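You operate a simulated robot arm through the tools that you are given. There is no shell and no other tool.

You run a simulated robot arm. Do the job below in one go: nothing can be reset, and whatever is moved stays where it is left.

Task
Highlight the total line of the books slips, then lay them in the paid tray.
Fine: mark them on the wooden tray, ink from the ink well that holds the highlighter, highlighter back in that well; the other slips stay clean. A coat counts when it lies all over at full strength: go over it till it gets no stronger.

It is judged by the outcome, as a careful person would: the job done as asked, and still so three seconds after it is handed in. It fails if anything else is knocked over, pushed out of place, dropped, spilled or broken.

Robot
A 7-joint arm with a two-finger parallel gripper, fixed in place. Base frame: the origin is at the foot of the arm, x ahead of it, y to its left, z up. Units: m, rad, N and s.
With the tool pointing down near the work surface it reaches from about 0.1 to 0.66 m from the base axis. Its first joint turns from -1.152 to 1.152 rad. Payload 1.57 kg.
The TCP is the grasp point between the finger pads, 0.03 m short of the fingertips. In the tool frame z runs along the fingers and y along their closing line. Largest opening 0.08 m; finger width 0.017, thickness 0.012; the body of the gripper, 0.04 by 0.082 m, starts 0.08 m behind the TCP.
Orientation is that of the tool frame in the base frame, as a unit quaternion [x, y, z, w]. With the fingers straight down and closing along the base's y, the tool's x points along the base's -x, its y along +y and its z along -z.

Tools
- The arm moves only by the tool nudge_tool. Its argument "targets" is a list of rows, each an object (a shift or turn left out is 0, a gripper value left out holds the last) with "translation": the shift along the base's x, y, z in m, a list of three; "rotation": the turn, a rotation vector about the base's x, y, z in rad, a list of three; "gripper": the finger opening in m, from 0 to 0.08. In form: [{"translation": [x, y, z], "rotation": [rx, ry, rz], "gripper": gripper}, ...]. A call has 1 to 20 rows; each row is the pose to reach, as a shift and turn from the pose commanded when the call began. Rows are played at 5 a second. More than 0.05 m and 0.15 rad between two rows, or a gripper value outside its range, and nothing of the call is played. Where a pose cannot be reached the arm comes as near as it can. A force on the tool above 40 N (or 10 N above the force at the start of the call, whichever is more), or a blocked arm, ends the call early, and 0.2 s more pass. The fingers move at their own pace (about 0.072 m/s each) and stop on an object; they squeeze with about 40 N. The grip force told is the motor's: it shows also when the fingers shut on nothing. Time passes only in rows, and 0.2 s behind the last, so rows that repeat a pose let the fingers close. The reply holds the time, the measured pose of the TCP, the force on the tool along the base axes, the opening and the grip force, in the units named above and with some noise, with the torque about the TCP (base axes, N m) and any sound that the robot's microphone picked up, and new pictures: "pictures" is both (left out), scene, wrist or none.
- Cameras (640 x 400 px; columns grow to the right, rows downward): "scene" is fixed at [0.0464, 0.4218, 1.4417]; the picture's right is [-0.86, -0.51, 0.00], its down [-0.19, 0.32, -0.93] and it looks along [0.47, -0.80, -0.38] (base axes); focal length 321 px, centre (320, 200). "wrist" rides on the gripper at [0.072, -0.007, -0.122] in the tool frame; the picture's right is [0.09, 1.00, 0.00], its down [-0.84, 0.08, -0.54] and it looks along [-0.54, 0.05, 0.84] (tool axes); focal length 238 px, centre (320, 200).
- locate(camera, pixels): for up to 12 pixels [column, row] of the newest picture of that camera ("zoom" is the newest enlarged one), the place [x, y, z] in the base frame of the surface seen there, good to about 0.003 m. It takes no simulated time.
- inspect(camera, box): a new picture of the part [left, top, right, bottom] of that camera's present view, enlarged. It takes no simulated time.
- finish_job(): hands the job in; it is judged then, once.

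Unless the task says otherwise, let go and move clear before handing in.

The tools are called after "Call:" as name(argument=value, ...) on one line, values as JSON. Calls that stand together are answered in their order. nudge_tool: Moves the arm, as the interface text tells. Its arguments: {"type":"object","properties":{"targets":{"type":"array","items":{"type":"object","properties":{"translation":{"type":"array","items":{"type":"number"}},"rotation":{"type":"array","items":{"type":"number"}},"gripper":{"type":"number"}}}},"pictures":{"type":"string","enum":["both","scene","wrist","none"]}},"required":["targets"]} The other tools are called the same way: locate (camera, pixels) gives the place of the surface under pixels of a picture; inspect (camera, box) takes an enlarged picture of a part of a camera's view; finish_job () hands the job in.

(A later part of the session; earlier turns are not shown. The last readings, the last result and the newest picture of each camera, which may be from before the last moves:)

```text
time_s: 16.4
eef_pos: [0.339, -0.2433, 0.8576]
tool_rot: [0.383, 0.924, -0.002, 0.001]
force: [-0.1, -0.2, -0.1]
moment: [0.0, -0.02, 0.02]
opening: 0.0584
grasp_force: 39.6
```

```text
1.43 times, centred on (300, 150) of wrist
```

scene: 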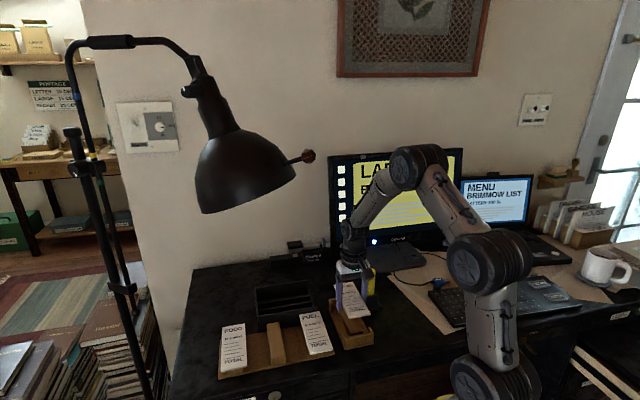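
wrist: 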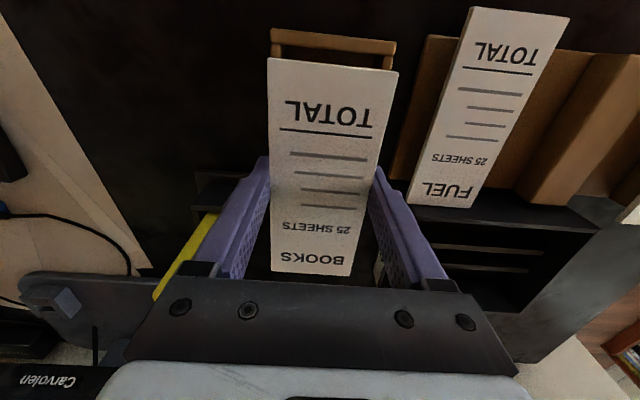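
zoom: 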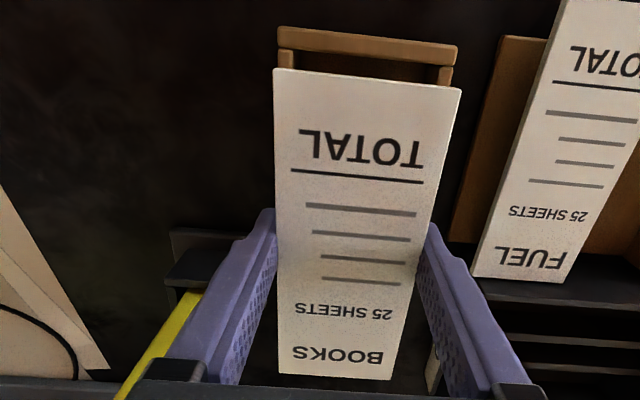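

The tray's wall centre works out within about 1 mm of the slip, with roughly 4 mm clearance at each end. I'll shift 1.5 mm toward the head end and lower the slip to a few millimetres over the block.

Call:
nudge_tool(targets=[{"translation": [0.0015, -0.0003, -0.01], "gripper": 0.05}, {"translation": [0.0015, -0.0003, -0.022], "gripper": 0.05}, {"translation": [0.0015, -0.0003, -0.034], "gripper": 0.05}, {"translation": [0.0015, -0.0003, -0.044], "gripper": 0.05}, {"translation": [0.0015, -0.0003, -0.051], "gripper": 0.05}, {"translation": [0.0015, -0.0003, -0.055], "gripper": 0.05}, {"translation": [0.0015, -0.0003, -0.057], "gripper": 0.05}], pictures="both")

Call:
inspect(camera="scene", box=[315, 285, 385, 355])

```text
time_s: 18.0
eef_pos: [0.3417, -0.2431, 0.8002]
tool_rot: [0.382, 0.924, -0.002, 0.001]
force: [0.1, -0.3, -0.2]
moment: [-0.01, 0.01, -0.01]
opening: 0.0585
grasp_force: 40.2
```

scene: 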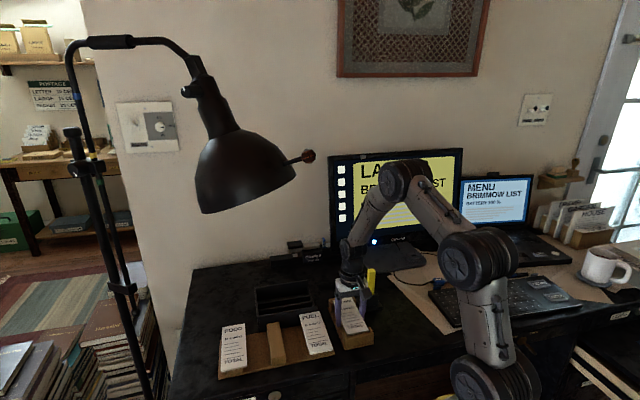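
wrist: 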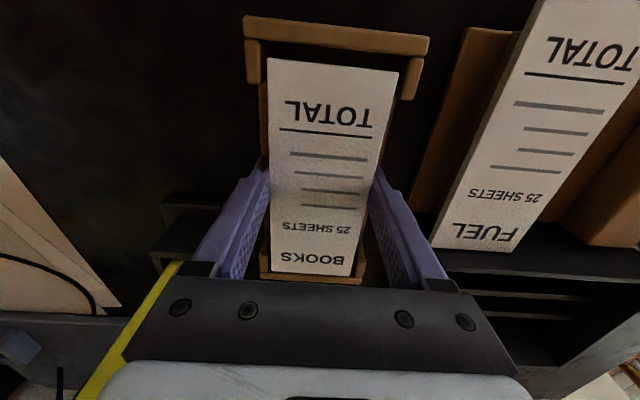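

```text
5.71 times, centred on (350, 320) of scene
```

zoom: 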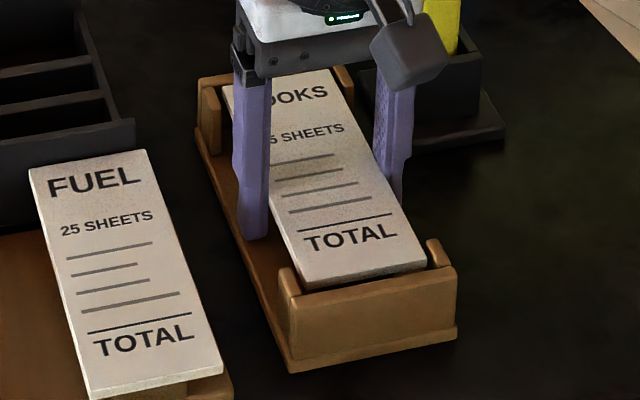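

The slip lies neatly between the tray's end walls and tabs. I'll lower in 1 mm steps, watching the force.

Call:
nudge_tool(targets=[{"translation": [0.0, 0.0, -0.001], "gripper": 0.05}, {"translation": [0.0, 0.0, -0.002], "gripper": 0.05}, {"translation": [0.0, 0.0, -0.002], "gripper": 0.05}], pictures="none")

Call:
nudge_tool(targets=[{"translation": [0.0, 0.0, -0.001], "gripper": 0.05}, {"translation": [0.0, 0.0, -0.001], "gripper": 0.05}], pictures="none")

```text
time_s: 18.8
eef_pos: [0.3414, -0.2436, 0.7975]
tool_rot: [0.382, 0.924, -0.001, 0.001]
force: [-2.1, 0.8, 1.4]
moment: [0.08, -0.03, 0.03]
opening: 0.0585
grasp_force: 39.6
```

```text
time_s: 19.4
eef_pos: [0.3421, -0.2426, 0.7983]
tool_rot: [0.382, 0.924, -0.001, 0.001]
force: [-2.9, 4.2, 14.0]
moment: [0.37, 0.0, 0.07]
opening: 0.0585
grasp_force: 40.2
```

The force along z rose to 14 N, so something has touched down. I'll back up 1 mm to take the load off, check, and then release.

Call:
nudge_tool(targets=[{"translation": [0.0, 0.0, 0.001], "gripper": 0.05}, {"translation": [0.0, 0.0, 0.001], "gripper": 0.05}], pictures="none")

Call:
inspect(camera="scene", box=[325, 300, 385, 350])

Call:
inspect(camera="wrist", box=[220, 10, 450, 290])

```text
time_s: 20.0
eef_pos: [0.3406, -0.2419, 0.7982]
tool_rot: [0.382, 0.924, 0.0, 0.001]
force: [1.5, 3.3, 4.5]
moment: [0.21, -0.1, 0.04]
opening: 0.0583
grasp_force: 40.1
```

```text
8.00 times, centred on (355, 325) of scene
```

zoom: 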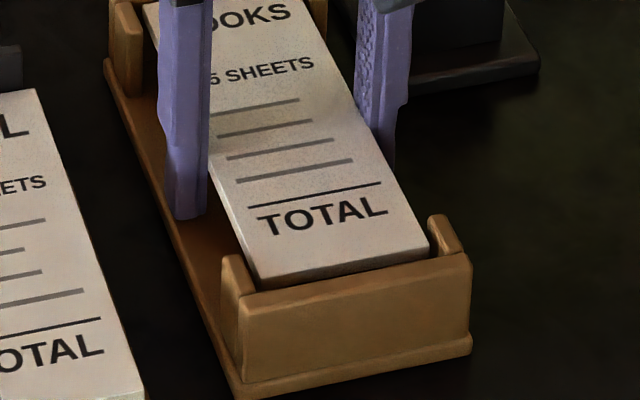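

```text
1.43 times, centred on (335, 150) of wrist
```

zoom: 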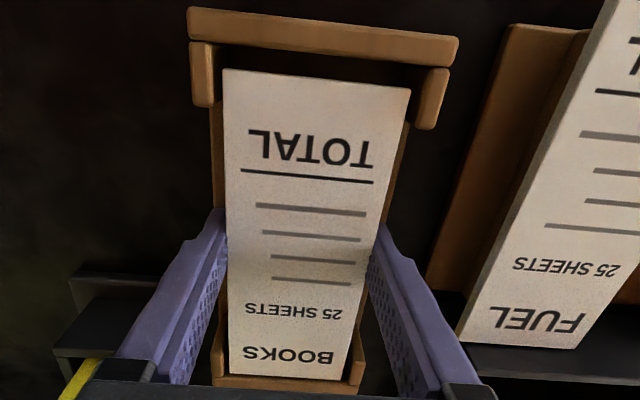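

The slip sits in the tray just over the block, with only about 4 N of residual contact. I'll open the fingers to release it.

Call:
nudge_tool(targets=[{"translation": [0.0, 0.0, 0.0], "gripper": 0.064}, {"translation": [0.0, 0.0, 0.0005], "gripper": 0.07}, {"translation": [0.0, 0.0, 0.001], "gripper": 0.074}, {"translation": [0.0, 0.0, 0.001], "gripper": 0.074}], pictures="wrist")

Call:
inspect(camera="scene", box=[325, 300, 385, 350])

```text
time_s: 21.0
eef_pos: [0.3411, -0.243, 0.7988]
tool_rot: [0.382, 0.924, -0.002, 0.0]
force: [0.3, -0.5, 0.4]
moment: [0.0, 0.02, 0.02]
opening: 0.0739
grasp_force: 0.1
```

wrist: 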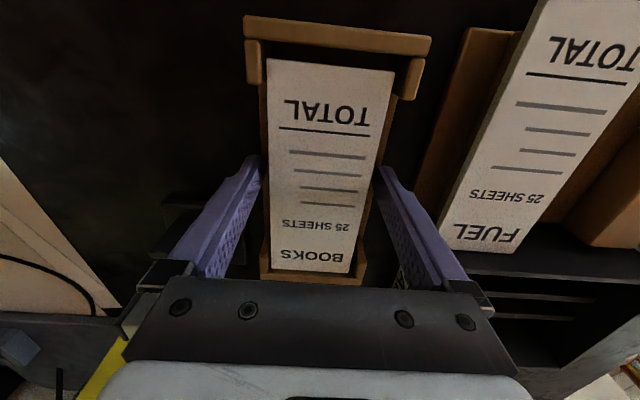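

```text
8.00 times, centred on (355, 325) of scene
```

zoom: 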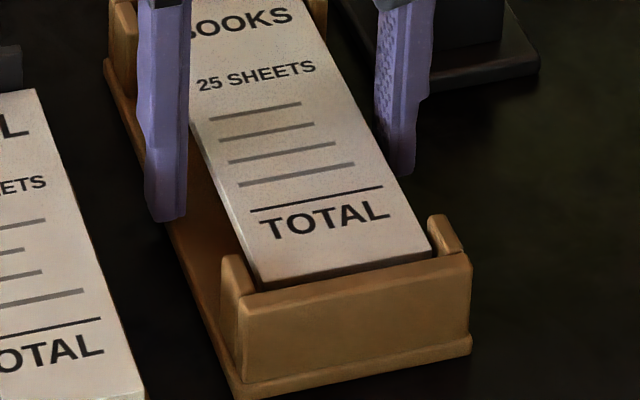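

The slip has settled flat on the block with "TOTAL" fully visible. I'll rise clear of the highlighter and move above it, keeping the same yaw since the well is set at 45° too.

Call:
nudge_tool(targets=[{"translation": [0.0, 0.0, 0.02], "gripper": 0.08}, {"translation": [0.0, 0.0, 0.055]}, {"translation": [0.0, 0.0, 0.1]}, {"translation": [0.0, 0.0, 0.145]}, {"translation": [-0.004, -0.03, 0.155]}, {"translation": [-0.008, -0.07, 0.155]}, {"translation": [-0.012, -0.11, 0.155]}, {"translation": [-0.012, -0.11, 0.155]}], pictures="both")

Call:
inspect(camera="wrist", box=[220, 50, 420, 230])

Call:
inspect(camera="scene", box=[310, 240, 410, 350])

```text
time_s: 22.8
eef_pos: [0.3291, -0.3546, 0.9544]
tool_rot: [0.382, 0.924, -0.002, 0.001]
force: [0.7, -0.1, 0.0]
moment: [-0.02, 0.0, 0.04]
opening: 0.0798
grasp_force: 0.0
```

scene: 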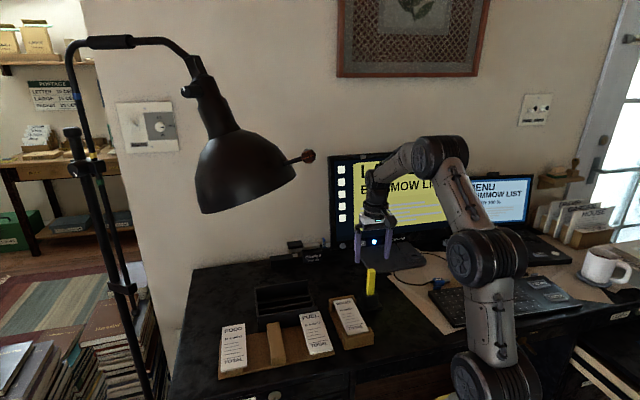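
wrist: 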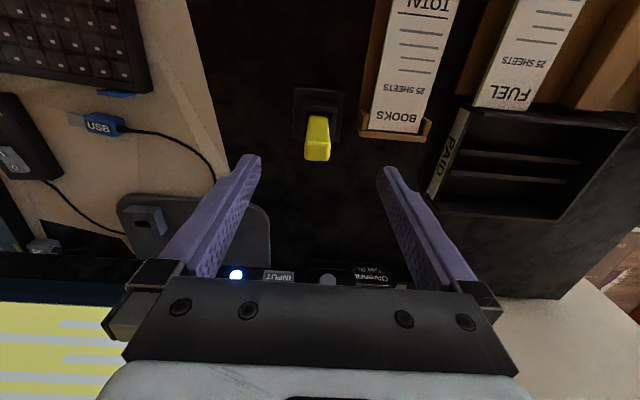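

```text
2.22 times, centred on (320, 140) of wrist
```

zoom: 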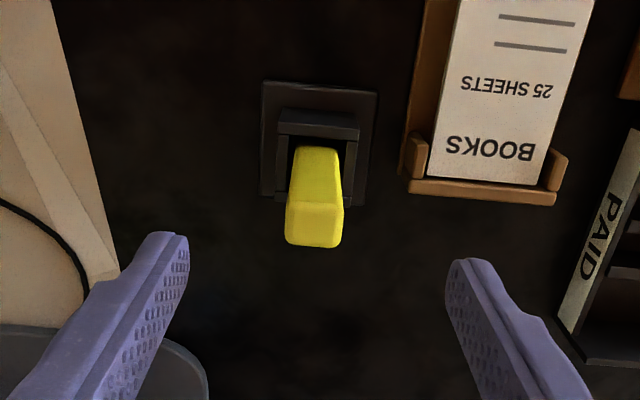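

```text
3.64 times, centred on (360, 295) of scene
```

zoom: 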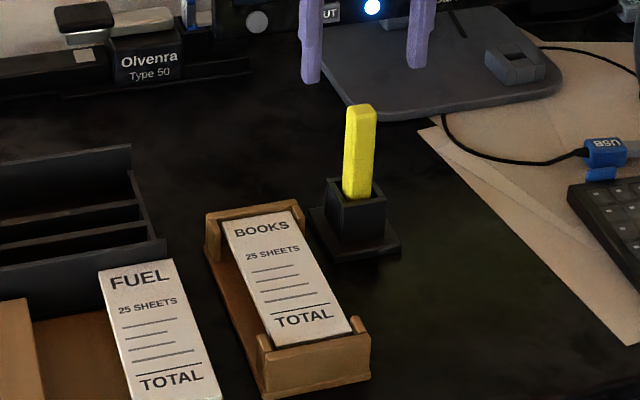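

The highlighter's top, near (318,152), projects within 2 mm of the tool axis and its faces line up with the fingers. I'll shift 2 mm and descend to TCP z≈0.853, above the well's rim, then close.

Call:
nudge_tool(targets=[{"translation": [-0.0014, -0.0014, -0.03], "gripper": 0.06}, {"translation": [-0.0014, -0.0014, -0.06]}, {"translation": [-0.0014, -0.0014, -0.085]}, {"translation": [-0.0014, -0.0014, -0.1]}, {"translation": [-0.0014, -0.0014, -0.1]}], pictures="both")

Call:
inspect(camera="wrist", box=[220, 100, 420, 270])

Call:
inspect(camera="scene", box=[330, 250, 400, 320])

```text
time_s: 24.0
eef_pos: [0.3275, -0.3529, 0.8527]
tool_rot: [0.383, 0.924, -0.002, 0.002]
force: [0.3, 1.2, -0.1]
moment: [0.02, 0.01, 0.0]
opening: 0.0602
grasp_force: 0.0
```

scene: 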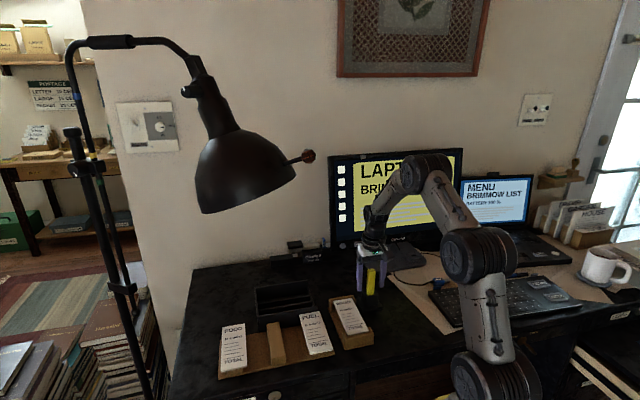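
wrist: 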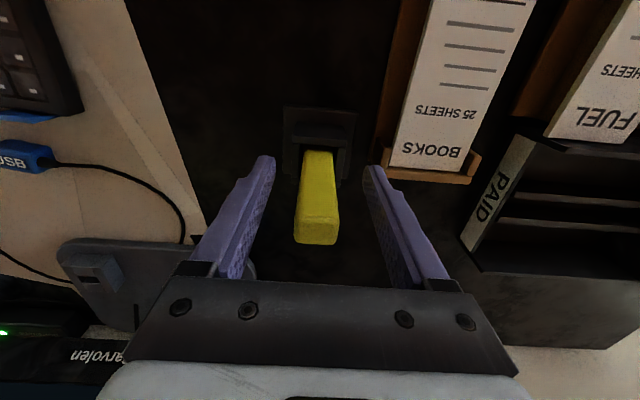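

```text
2.35 times, centred on (320, 185) of wrist
```

zoom: 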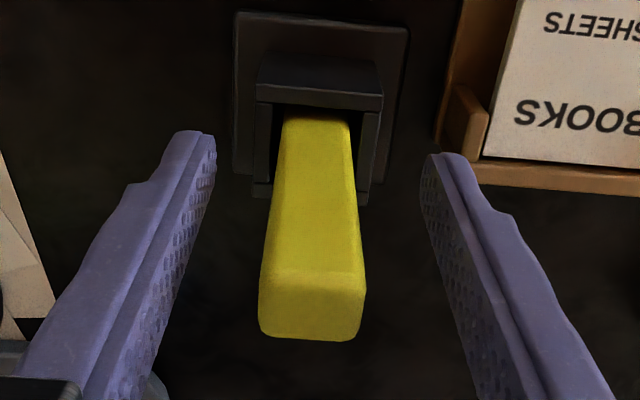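

```text
5.71 times, centred on (365, 285) of scene
```

zoom: 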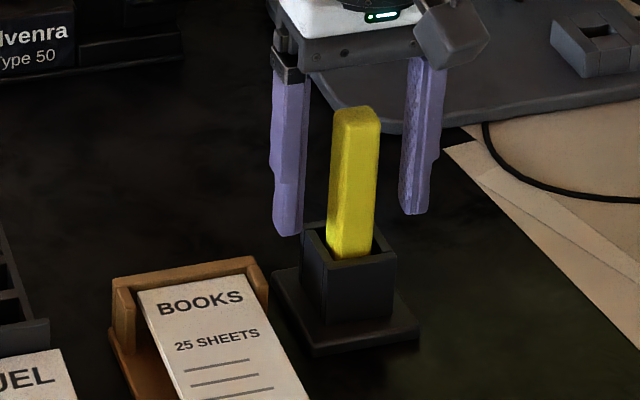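

The highlighter stands midway between the fingers with its sides parallel to the pads. I'll close on it.

Call:
nudge_tool(targets=[{"gripper": 0.04}, {"gripper": 0.025}, {"gripper": 0.012}, {"gripper": 0.012}, {"gripper": 0.012}], pictures="wrist")

Call:
inspect(camera="scene", box=[330, 250, 400, 320])

```text
time_s: 25.2
eef_pos: [0.327, -0.3539, 0.8549]
tool_rot: [0.383, 0.924, -0.001, 0.001]
force: [0.7, 0.1, 0.5]
moment: [0.0, -0.01, 0.02]
opening: 0.0209
grasp_force: 34.6
```

wrist: 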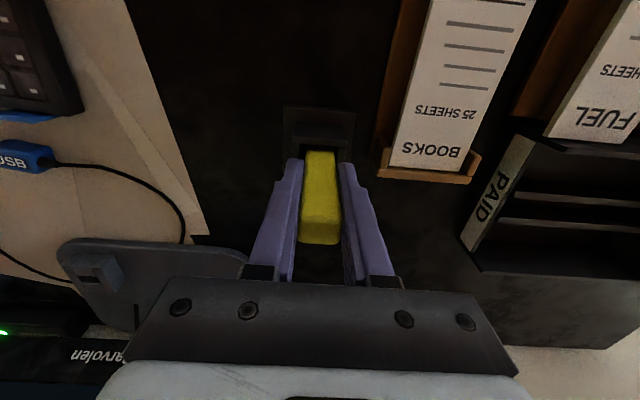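

```text
5.71 times, centred on (365, 285) of scene
```

zoom: 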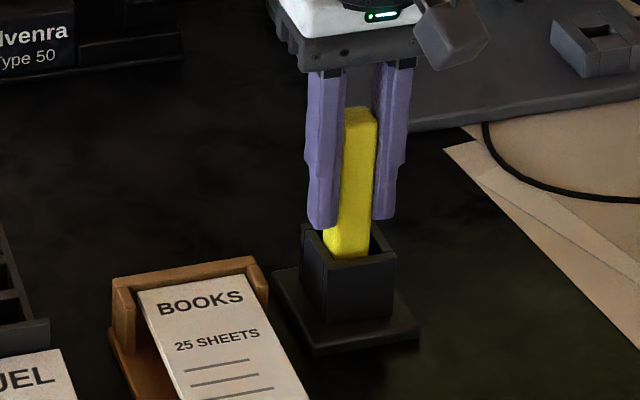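

The grip is on the highlighter at opening 0.0209 (34.6 N). I'll lift it slowly straight up out of the well and look at its nib.

Call:
nudge_tool(targets=[{"translation": [0.0, 0.0, 0.0], "gripper": 0.012}, {"translation": [0.0, 0.0, 0.003], "gripper": 0.012}, {"translation": [0.0, 0.0, 0.007], "gripper": 0.012}, {"translation": [0.0, 0.0, 0.013], "gripper": 0.012}, {"translation": [0.0, 0.0, 0.021], "gripper": 0.012}, {"translation": [0.0, 0.0, 0.031], "gripper": 0.012}, {"translation": [0.0, 0.0, 0.043], "gripper": 0.012}, {"translation": [0.0, 0.0, 0.056], "gripper": 0.012}, {"translation": [0.0, 0.0, 0.07], "gripper": 0.012}, {"translation": [0.0, 0.0, 0.07], "gripper": 0.012}], pictures="both")

Call:
inspect(camera="scene", box=[330, 230, 400, 320])

Call:
inspect(camera="wrist", box=[240, 80, 400, 260])

```text
time_s: 27.4
eef_pos: [0.3269, -0.3541, 0.9228]
tool_rot: [0.383, 0.924, -0.002, 0.001]
force: [0.4, 0.5, 0.2]
moment: [-0.01, -0.01, -0.03]
opening: 0.0211
grasp_force: 34.6
```

scene: 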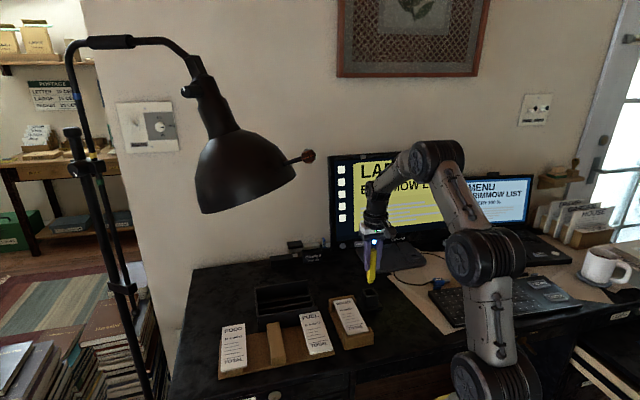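
wrist: 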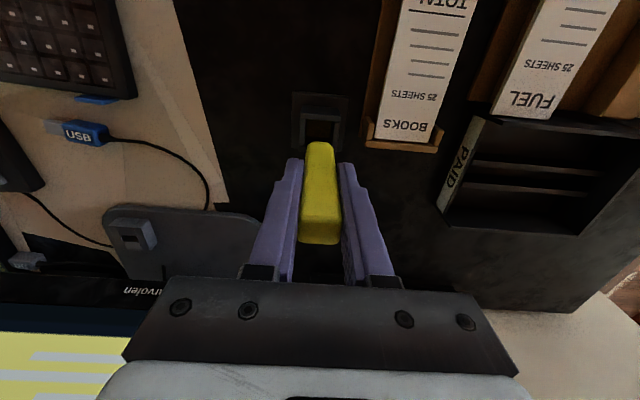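

```text
4.44 times, centred on (365, 275) of scene
```

zoom: 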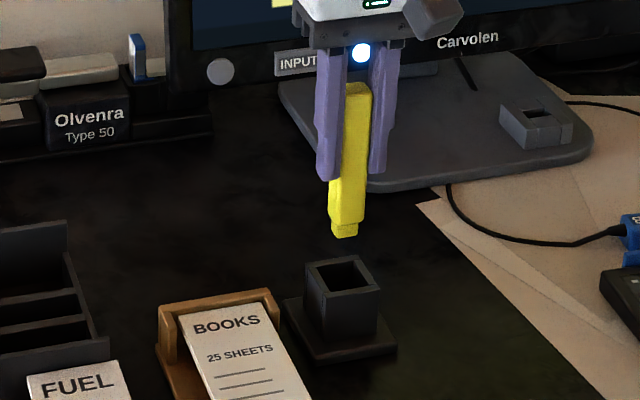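

```text
2.22 times, centred on (320, 170) of wrist
```

zoom: 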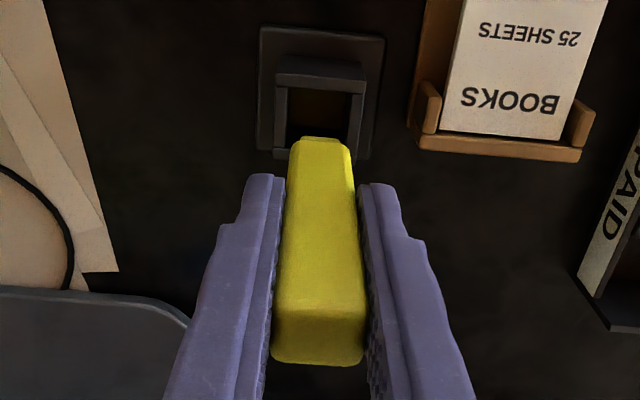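

The highlighter is out, showing a narrow nib about 12 mm wide at (345,232) in the scene zoom. I'll carry it over the TOTAL end of the BOOKS slip and stop about 1.5 cm above the paper.

Call:
locate(camera="scene", pixels=[[370.6, 283], [371, 279], [370, 270], [372, 253]])

Call:
nudge_tool(targets=[{"translation": [-0.004, 0.016, 0.0], "gripper": 0.012}, {"translation": [-0.01, 0.041, 0.0], "gripper": 0.012}, {"translation": [-0.017, 0.069, 0.0], "gripper": 0.012}, {"translation": [-0.024, 0.098, 0.0], "gripper": 0.012}, {"translation": [-0.03, 0.122, 0.0], "gripper": 0.012}, {"translation": [-0.0322, 0.1316, -0.008], "gripper": 0.012}, {"translation": [-0.0322, 0.1316, -0.025], "gripper": 0.012}, {"translation": [-0.0322, 0.1316, -0.038], "gripper": 0.012}, {"translation": [-0.0322, 0.1316, -0.038], "gripper": 0.012}], pictures="both")

Call:
inspect(camera="scene", box=[320, 270, 390, 345])

Call:
inspect(camera="wrist", box=[200, 20, 440, 260])

```text
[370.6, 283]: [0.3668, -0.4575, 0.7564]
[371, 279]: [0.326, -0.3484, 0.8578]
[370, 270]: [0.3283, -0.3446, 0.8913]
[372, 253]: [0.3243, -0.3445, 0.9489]
```

```text
time_s: 29.4
eef_pos: [0.2967, -0.2228, 0.8861]
tool_rot: [0.383, 0.924, -0.001, 0.001]
force: [0.1, 0.5, -1.1]
moment: [0.03, 0.05, 0.01]
opening: 0.0209
grasp_force: 33.7
```

scene: 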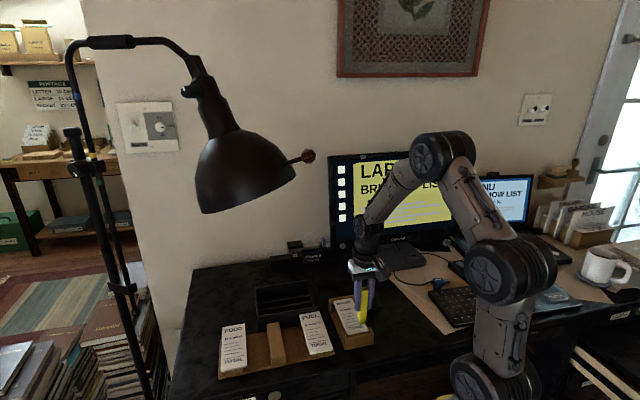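
wrist: 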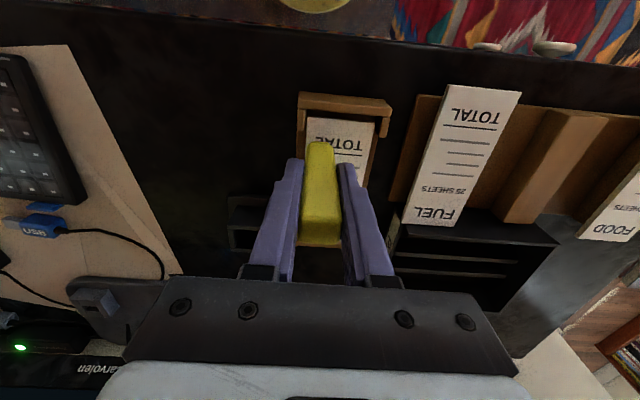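

```text
5.33 times, centred on (355, 308) of scene
```

zoom: 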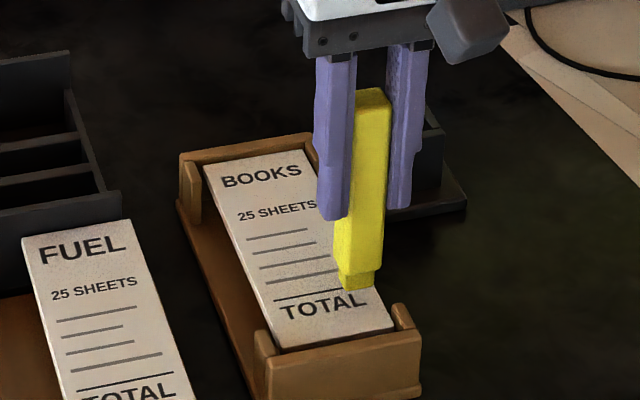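

```text
1.67 times, centred on (320, 140) of wrist
```

zoom: 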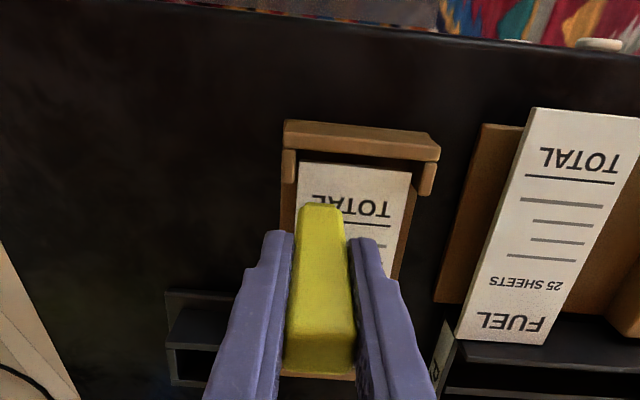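

The nib hangs just above the "L" of TOTAL, at (357,283) in the scene zoom. I'll locate the nib and paper, then descend in small steps until the force shows contact.

Call:
inspect(camera="scene", box=[340, 305, 380, 335])

```text
13.33 times, centred on (360, 320) of scene
```

zoom: 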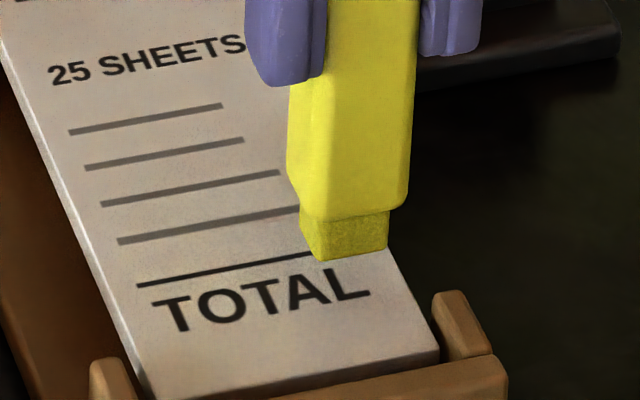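

Call:
locate(camera="zoom", pixels=[[312, 240], [345, 235], [380, 230], [345, 252], [320, 256], [384, 245], [340, 300], [230, 300], [160, 310], [365, 290], [230, 262], [290, 360]])

```text
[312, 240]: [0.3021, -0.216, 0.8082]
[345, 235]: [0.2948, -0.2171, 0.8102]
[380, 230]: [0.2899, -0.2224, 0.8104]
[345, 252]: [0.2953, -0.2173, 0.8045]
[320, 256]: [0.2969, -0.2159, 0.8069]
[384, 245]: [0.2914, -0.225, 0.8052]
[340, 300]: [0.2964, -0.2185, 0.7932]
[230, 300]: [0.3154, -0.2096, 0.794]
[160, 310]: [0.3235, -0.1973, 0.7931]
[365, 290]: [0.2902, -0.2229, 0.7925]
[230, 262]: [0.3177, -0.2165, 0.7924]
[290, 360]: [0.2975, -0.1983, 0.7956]
```

Nib bottom reads z≈0.805 and paper z≈0.793, so contact should come about 12 mm lower. I'll go down 8 mm, then in 1 mm steps.

Call:
nudge_tool(targets=[{"translation": [0.0, 0.0, -0.004], "gripper": 0.012}, {"translation": [0.0, 0.0, -0.008], "gripper": 0.012}, {"translation": [0.0, 0.0, -0.008], "gripper": 0.012}], pictures="none")

Call:
nudge_tool(targets=[{"translation": [0.0, 0.0, -0.001], "gripper": 0.012}, {"translation": [0.0, 0.0, -0.002], "gripper": 0.012}], pictures="none")

Call:
inspect(camera="scene", box=[340, 305, 380, 335])

```text
time_s: 30.2
eef_pos: [0.2955, -0.2234, 0.8776]
tool_rot: [0.383, 0.924, -0.001, 0.001]
force: [-0.4, -0.5, -0.8]
moment: [0.02, 0.02, 0.02]
opening: 0.0211
grasp_force: 34.9
```

```text
time_s: 30.8
eef_pos: [0.2954, -0.2224, 0.8762]
tool_rot: [0.382, 0.924, -0.001, 0.002]
force: [-0.1, 0.1, 0.2]
moment: [-0.01, 0.01, -0.01]
opening: 0.0209
grasp_force: 34.3
```

```text
13.33 times, centred on (360, 320) of scene
```

zoom: 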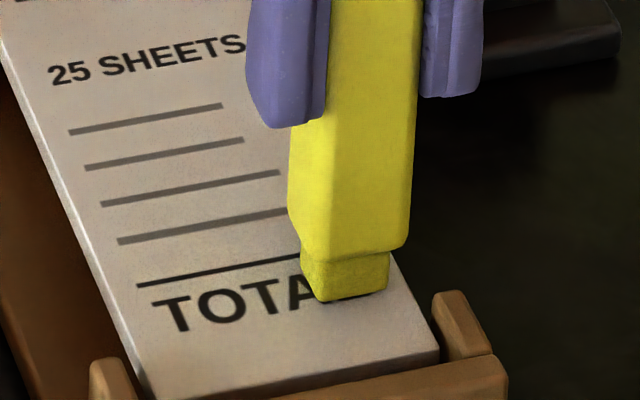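

The nib is almost touching the paper, covering the "L" at (340,290). I'll go down another millimetre at a time.

Call:
nudge_tool(targets=[{"translation": [0.0, 0.0, -0.001], "gripper": 0.012}, {"translation": [0.0, 0.0, -0.001], "gripper": 0.012}], pictures="none")

Call:
nudge_tool(targets=[{"translation": [0.0, 0.0, -0.001], "gripper": 0.012}, {"translation": [0.0, 0.0, -0.001], "gripper": 0.012}], pictures="none")

```text
time_s: 31.4
eef_pos: [0.2964, -0.2232, 0.8753]
tool_rot: [0.383, 0.924, -0.001, 0.002]
force: [-1.0, 0.1, 5.9]
moment: [0.04, 0.01, -0.02]
opening: 0.0212
grasp_force: 33.9
```

```text
time_s: 32.0
eef_pos: [0.2955, -0.2223, 0.8762]
tool_rot: [0.383, 0.924, -0.002, 0.004]
force: [-1.2, 1.2, 15.3]
moment: [0.09, 0.08, 0.03]
opening: 0.0209
grasp_force: 34.4
```

Contact shows 5.9 N at one step and 15 N at the next. I'll ease back to a light pressure of about 5 N and draw a first stroke across to the "T", then lift to see the mark.

Call:
nudge_tool(targets=[{"translation": [0.0, 0.0, 0.001], "gripper": 0.012}, {"translation": [0.0028, 0.0028, 0.001], "gripper": 0.012}, {"translation": [0.0057, 0.0057, 0.001], "gripper": 0.012}, {"translation": [0.0085, 0.0085, 0.001], "gripper": 0.012}, {"translation": [0.0113, 0.0113, 0.001], "gripper": 0.012}, {"translation": [0.0141, 0.0141, 0.001], "gripper": 0.012}, {"translation": [0.017, 0.017, 0.001], "gripper": 0.012}, {"translation": [0.0198, 0.0198, 0.001], "gripper": 0.012}, {"translation": [0.0226, 0.0226, 0.001], "gripper": 0.012}, {"translation": [0.0251, 0.0251, 0.001], "gripper": 0.012}], pictures="none")

Call:
inspect(camera="scene", box=[335, 300, 380, 335])

```text
time_s: 34.2
eef_pos: [0.3201, -0.1976, 0.8747]
tool_rot: [0.383, 0.924, -0.001, 0.001]
force: [-3.0, -3.8, 9.5]
moment: [-0.34, 0.17, -0.01]
opening: 0.0211
grasp_force: 34.5
```

```text
11.43 times, centred on (358, 318) of scene
```

zoom: 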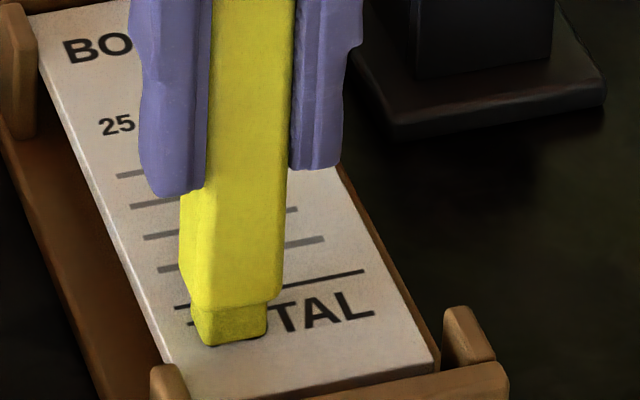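

No ink is visible yet on "TAL" at (325,310) even though the force was 9.5 N. I'll lift a little, move back off, and look closely at the paper and nib.

Call:
nudge_tool(targets=[{"translation": [0.0, 0.0, 0.003], "gripper": 0.012}, {"translation": [0.0, 0.0, 0.015], "gripper": 0.012}, {"translation": [-0.015, -0.015, 0.03], "gripper": 0.012}, {"translation": [-0.035, -0.045, 0.035], "gripper": 0.012}, {"translation": [-0.035, -0.07, 0.035], "gripper": 0.012}], pictures="both")

Call:
inspect(camera="scene", box=[335, 300, 380, 335])

Call:
inspect(camera="wrist", box=[230, 40, 430, 200])

```text
time_s: 35.4
eef_pos: [0.2868, -0.2691, 0.9098]
tool_rot: [0.382, 0.924, -0.001, 0.001]
force: [0.5, -0.4, -0.7]
moment: [0.04, 0.0, -0.01]
opening: 0.021
grasp_force: 34.9
```

scene: 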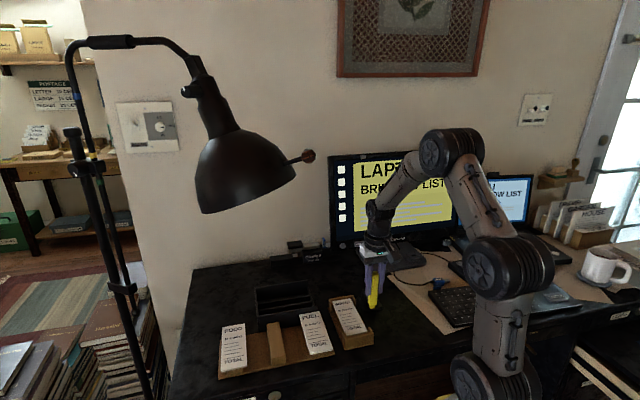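
wrist: 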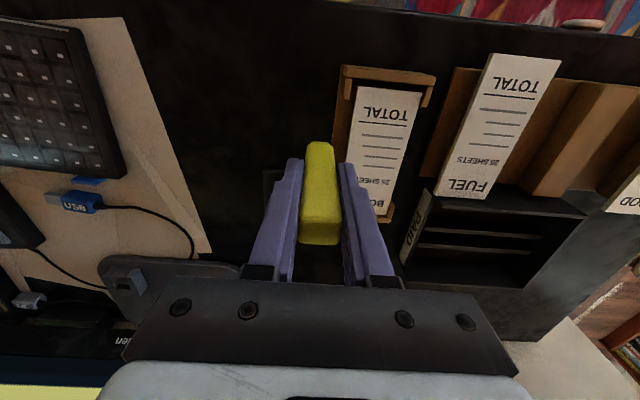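

```text
11.43 times, centred on (358, 318) of scene
```

zoom: 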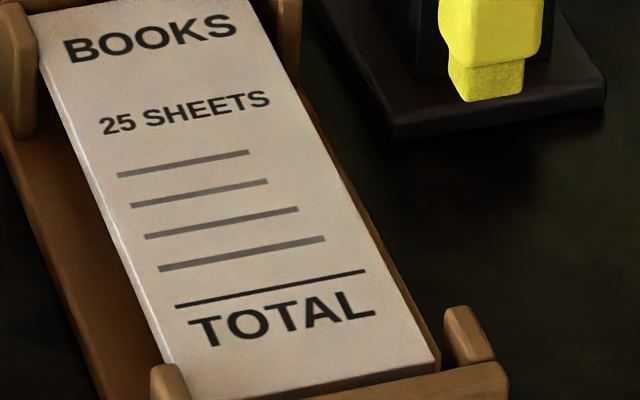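

```text
2.50 times, centred on (330, 120) of wrist
```

zoom: 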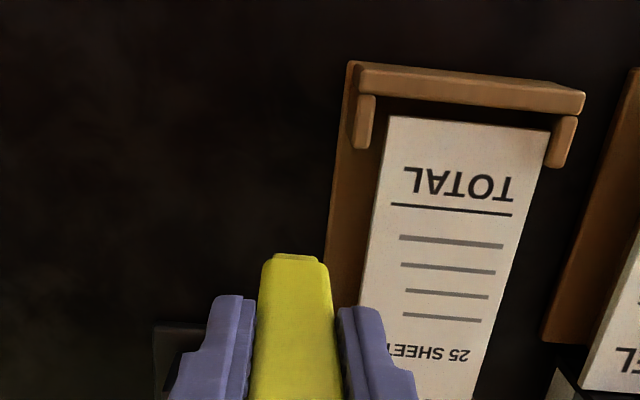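

The paper looks clean after the stroke. I'll zoom in tightly on the TOTAL line to see whether there is a faint tint, and look into the well.

Call:
inspect(camera="scene", box=[346, 320, 374, 336])

Call:
inspect(camera="scene", box=[355, 270, 395, 310])

```text
16.00 times, centred on (360, 328) of scene
```

zoom: 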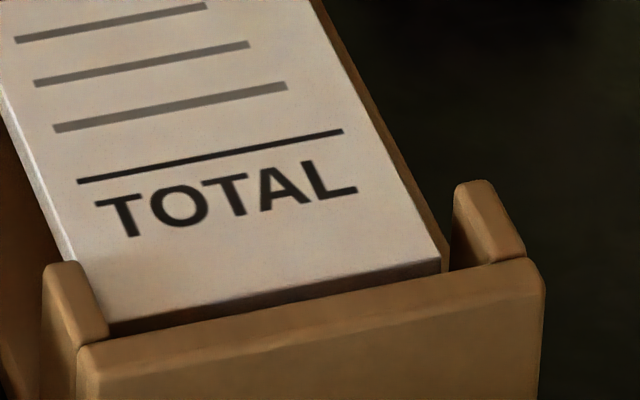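

```text
10.00 times, centred on (375, 290) of scene
```

zoom: 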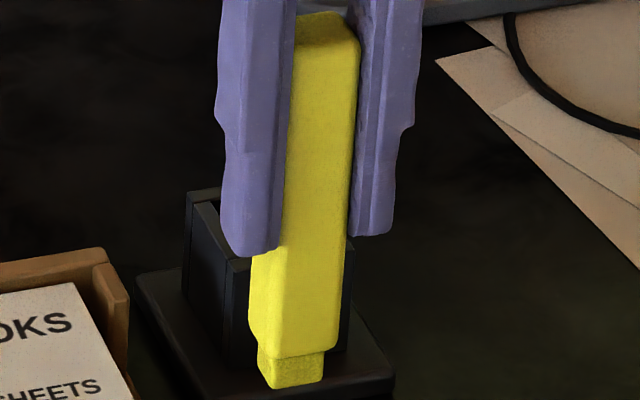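

The paper is clean, so the nib wasn't loaded. I'll return to above the well along the recorded pose and dip it properly.

Call:
nudge_tool(targets=[{"translation": [0.004, -0.009, 0.007], "gripper": 0.012}, {"translation": [0.014, -0.03, 0.014], "gripper": 0.012}, {"translation": [0.026, -0.055, 0.014], "gripper": 0.012}, {"translation": [0.036, -0.076, 0.014], "gripper": 0.012}, {"translation": [0.0421, -0.0867, 0.014], "gripper": 0.012}, {"translation": [0.0421, -0.0867, 0.014], "gripper": 0.012}], pictures="both")

Call:
inspect(camera="scene", box=[345, 250, 395, 310])

Call:
inspect(camera="wrist", box=[240, 80, 400, 260])

```text
time_s: 36.8
eef_pos: [0.327, -0.3546, 0.9238]
tool_rot: [0.383, 0.924, -0.001, 0.001]
force: [-1.0, -0.5, 0.0]
moment: [0.01, -0.03, 0.0]
opening: 0.0212
grasp_force: 34.4
```

scene: 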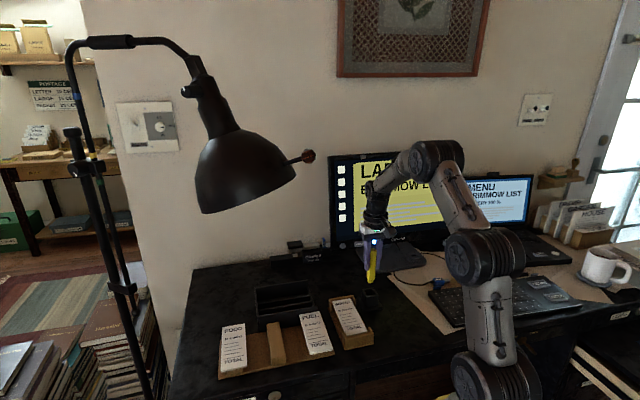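
wrist: 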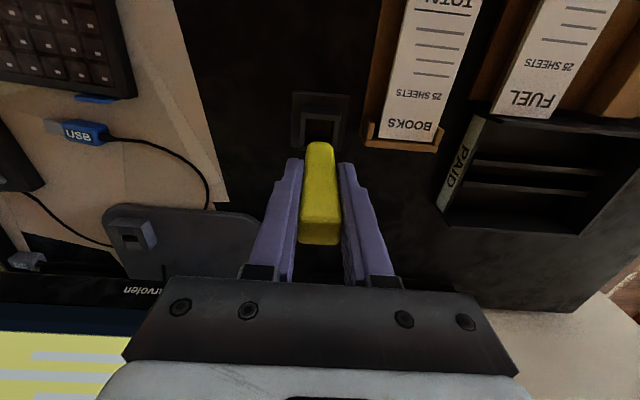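

```text
6.67 times, centred on (370, 280) of scene
```

zoom: 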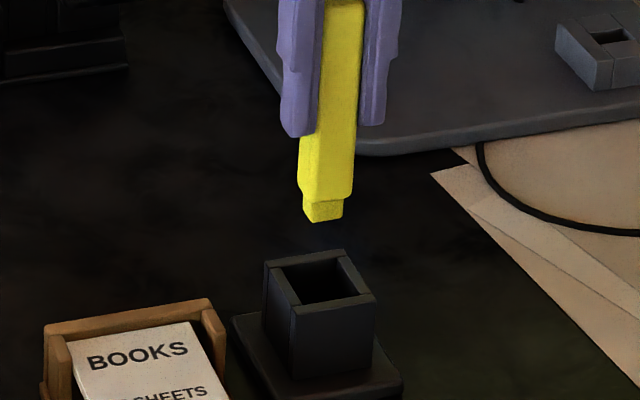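

```text
2.22 times, centred on (320, 170) of wrist
```

zoom: 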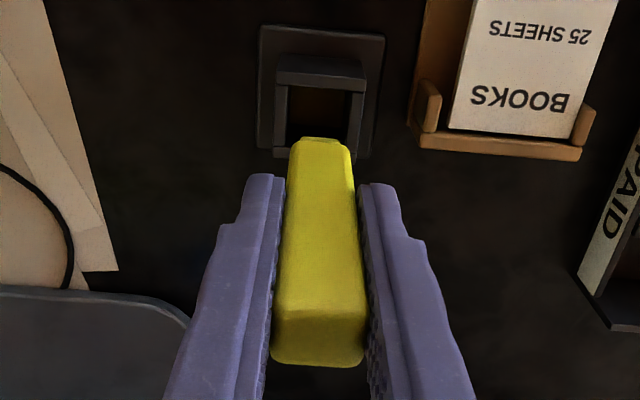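

The wrist view shows the slip has slid about 4 mm toward the tray's other tab, which is fine; later strokes should all run that same way. I'll look into the well's mouth before dipping.

Call:
inspect(camera="wrist", box=[285, 85, 355, 155])

Call:
inspect(camera="scene", box=[355, 280, 390, 310])

```text
5.71 times, centred on (320, 120) of wrist
```

zoom: 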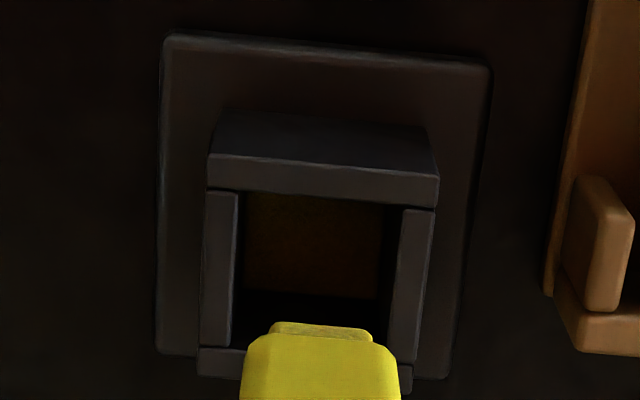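

```text
13.33 times, centred on (372, 295) of scene
```

zoom: 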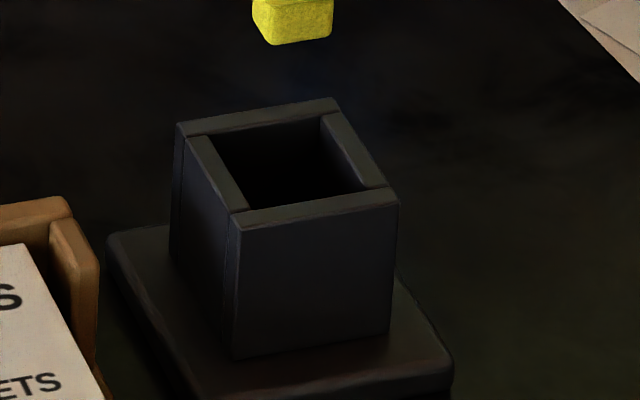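

The well is a hollow cup with a dark yellowish floor, around (310,240) in the wrist zoom, directly below the nib. I'll lower straight in along the recorded pose.

Call:
nudge_tool(targets=[{"translation": [0.0, 0.0, -0.015], "gripper": 0.012}, {"translation": [0.0, 0.0, -0.03], "gripper": 0.012}, {"translation": [0.0, 0.0, -0.042], "gripper": 0.012}, {"translation": [0.0, 0.0, -0.053], "gripper": 0.012}, {"translation": [0.0, 0.0, -0.062], "gripper": 0.012}, {"translation": [0.0, 0.0, -0.067], "gripper": 0.012}, {"translation": [0.0, 0.0, -0.07], "gripper": 0.012}, {"translation": [0.0, 0.0, -0.07], "gripper": 0.012}], pictures="none")

Call:
inspect(camera="scene", box=[345, 250, 395, 310])

```text
time_s: 38.6
eef_pos: [0.3286, -0.3527, 0.8555]
tool_rot: [0.383, 0.924, -0.001, 0.002]
force: [-0.2, 0.4, -1.6]
moment: [0.01, -0.01, -0.02]
opening: 0.0211
grasp_force: 33.9
```

```text
6.67 times, centred on (370, 280) of scene
```

zoom: 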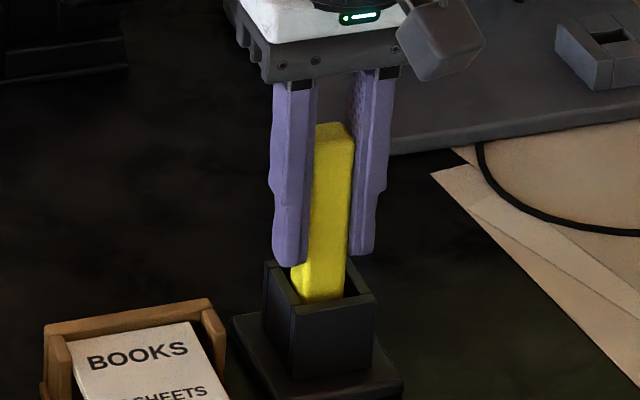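

Inserted with no side force. I'll press down gently in 1 mm steps until the floor of the well pushes back.

Call:
nudge_tool(targets=[{"translation": [0.0, 0.0, -0.0005], "gripper": 0.012}, {"translation": [0.0, 0.0, -0.001], "gripper": 0.012}, {"translation": [0.0, 0.0, -0.001], "gripper": 0.012}], pictures="none")

Call:
nudge_tool(targets=[{"translation": [0.0, 0.0, -0.0005], "gripper": 0.012}, {"translation": [0.0, 0.0, -0.001], "gripper": 0.012}, {"translation": [0.0, 0.0, -0.001], "gripper": 0.012}], pictures="none")

```text
time_s: 39.4
eef_pos: [0.3284, -0.3546, 0.8536]
tool_rot: [0.382, 0.924, -0.002, 0.001]
force: [-0.7, 0.3, 4.3]
moment: [0.13, 0.07, -0.03]
opening: 0.021
grasp_force: 34.3
```

```text
time_s: 40.2
eef_pos: [0.3282, -0.3536, 0.8544]
tool_rot: [0.383, 0.924, -0.003, 0.002]
force: [-3.2, 4.8, 16.4]
moment: [0.37, 0.18, 0.01]
opening: 0.021
grasp_force: 34.1
```

The nib meets the well floor: 4.3 N, then 16 N. I'll ease back to a light pressure, hold for about two seconds to soak, and then lift to look at the nib.

Call:
nudge_tool(targets=[{"translation": [0.0, 0.0, 0.0008], "gripper": 0.012}, {"translation": [0.0, 0.0, 0.0008], "gripper": 0.012}, {"translation": [0.0, 0.0, 0.0008], "gripper": 0.012}, {"translation": [0.0, 0.0, 0.0008], "gripper": 0.012}, {"translation": [0.0, 0.0, 0.0008], "gripper": 0.012}, {"translation": [0.0, 0.0, 0.0008], "gripper": 0.012}, {"translation": [0.0, 0.0, 0.0008], "gripper": 0.012}, {"translation": [0.0, 0.0, 0.0008], "gripper": 0.012}, {"translation": [0.0, 0.0, 0.0008], "gripper": 0.012}, {"translation": [0.0, 0.0, 0.0008], "gripper": 0.012}], pictures="none")

Call:
nudge_tool(targets=[{"translation": [0.0, 0.0, 0.003], "gripper": 0.012}, {"translation": [0.0, 0.0, 0.01], "gripper": 0.012}, {"translation": [0.0, 0.0, 0.02], "gripper": 0.012}, {"translation": [0.0, 0.0, 0.032], "gripper": 0.012}, {"translation": [0.0, 0.0, 0.045], "gripper": 0.012}, {"translation": [0.0, 0.0, 0.058], "gripper": 0.012}, {"translation": [0.0, 0.0, 0.0712], "gripper": 0.012}, {"translation": [0.0, 0.0, 0.0712], "gripper": 0.012}], pictures="both")

Call:
inspect(camera="scene", box=[350, 260, 390, 300])

```text
time_s: 42.4
eef_pos: [0.3276, -0.3543, 0.8531]
tool_rot: [0.383, 0.924, -0.001, 0.001]
force: [1.7, -2.4, 10.7]
moment: [-0.18, -0.17, -0.01]
opening: 0.0211
grasp_force: 34.2
```

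```text
time_s: 44.2
eef_pos: [0.3278, -0.3537, 0.925]
tool_rot: [0.383, 0.924, -0.002, 0.001]
force: [-0.3, 0.1, -0.2]
moment: [0.0, 0.01, -0.05]
opening: 0.0209
grasp_force: 34.5
```

scene: 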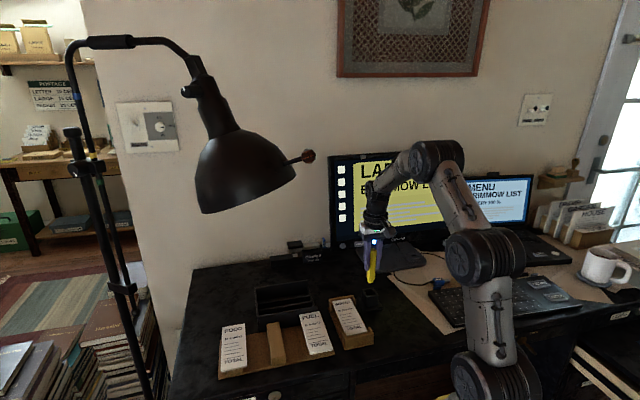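
wrist: 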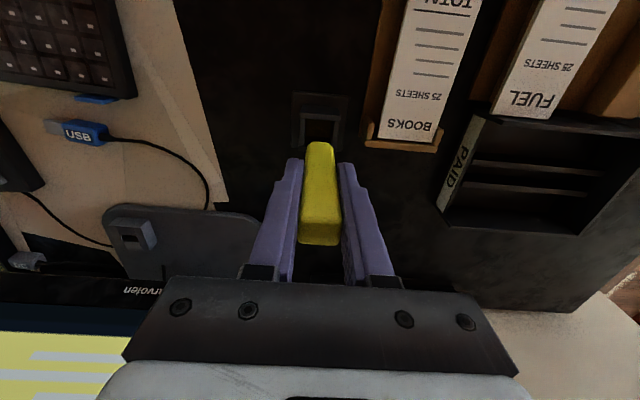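

```text
10.00 times, centred on (370, 280) of scene
```

zoom: 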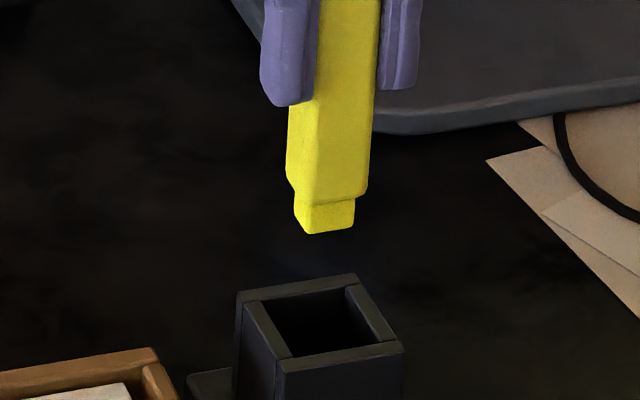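

The nib at (325,215) now looks brighter yellow than before. I'll zoom to check it and re-measure where the slip lies in the tray.

Call:
inspect(camera="scene", box=[362, 272, 380, 288])

Call:
inspect(camera="scene", box=[325, 290, 385, 350])

```text
16.00 times, centred on (371, 280) of scene
```

zoom: 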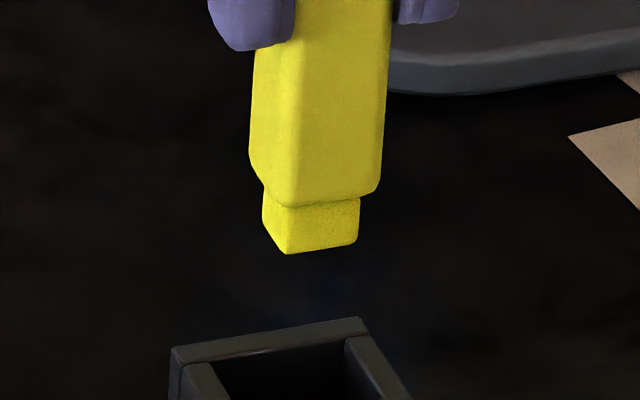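

```text
6.67 times, centred on (355, 320) of scene
```

zoom: 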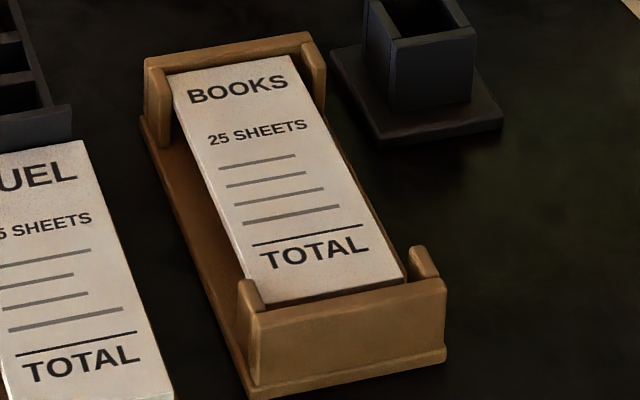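

I'll locate the TOTAL text, rule ends and slip corners again in this zoom, to aim the strokes.

Call:
locate(camera="zoom", pixels=[[253, 244], [362, 226], [262, 256], [273, 271], [366, 250], [358, 236], [264, 303], [402, 278], [174, 80], [292, 57], [315, 250], [335, 285]])

Call:
inspect(camera="scene", box=[344, 318, 376, 338])

```text
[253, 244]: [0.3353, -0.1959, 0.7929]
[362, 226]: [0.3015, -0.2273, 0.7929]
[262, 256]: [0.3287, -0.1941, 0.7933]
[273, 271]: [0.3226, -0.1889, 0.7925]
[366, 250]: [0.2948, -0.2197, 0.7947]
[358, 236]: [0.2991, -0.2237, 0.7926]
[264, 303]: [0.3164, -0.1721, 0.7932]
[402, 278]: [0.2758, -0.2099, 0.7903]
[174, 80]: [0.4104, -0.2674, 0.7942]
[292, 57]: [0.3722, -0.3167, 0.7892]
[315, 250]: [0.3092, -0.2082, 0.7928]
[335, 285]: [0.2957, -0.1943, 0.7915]
```

```text
16.00 times, centred on (360, 328) of scene
```

zoom: 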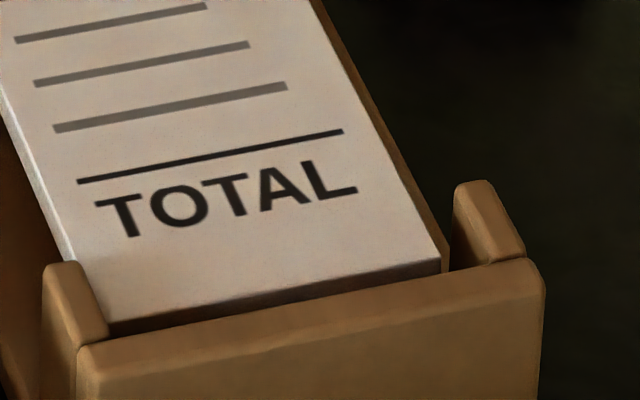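

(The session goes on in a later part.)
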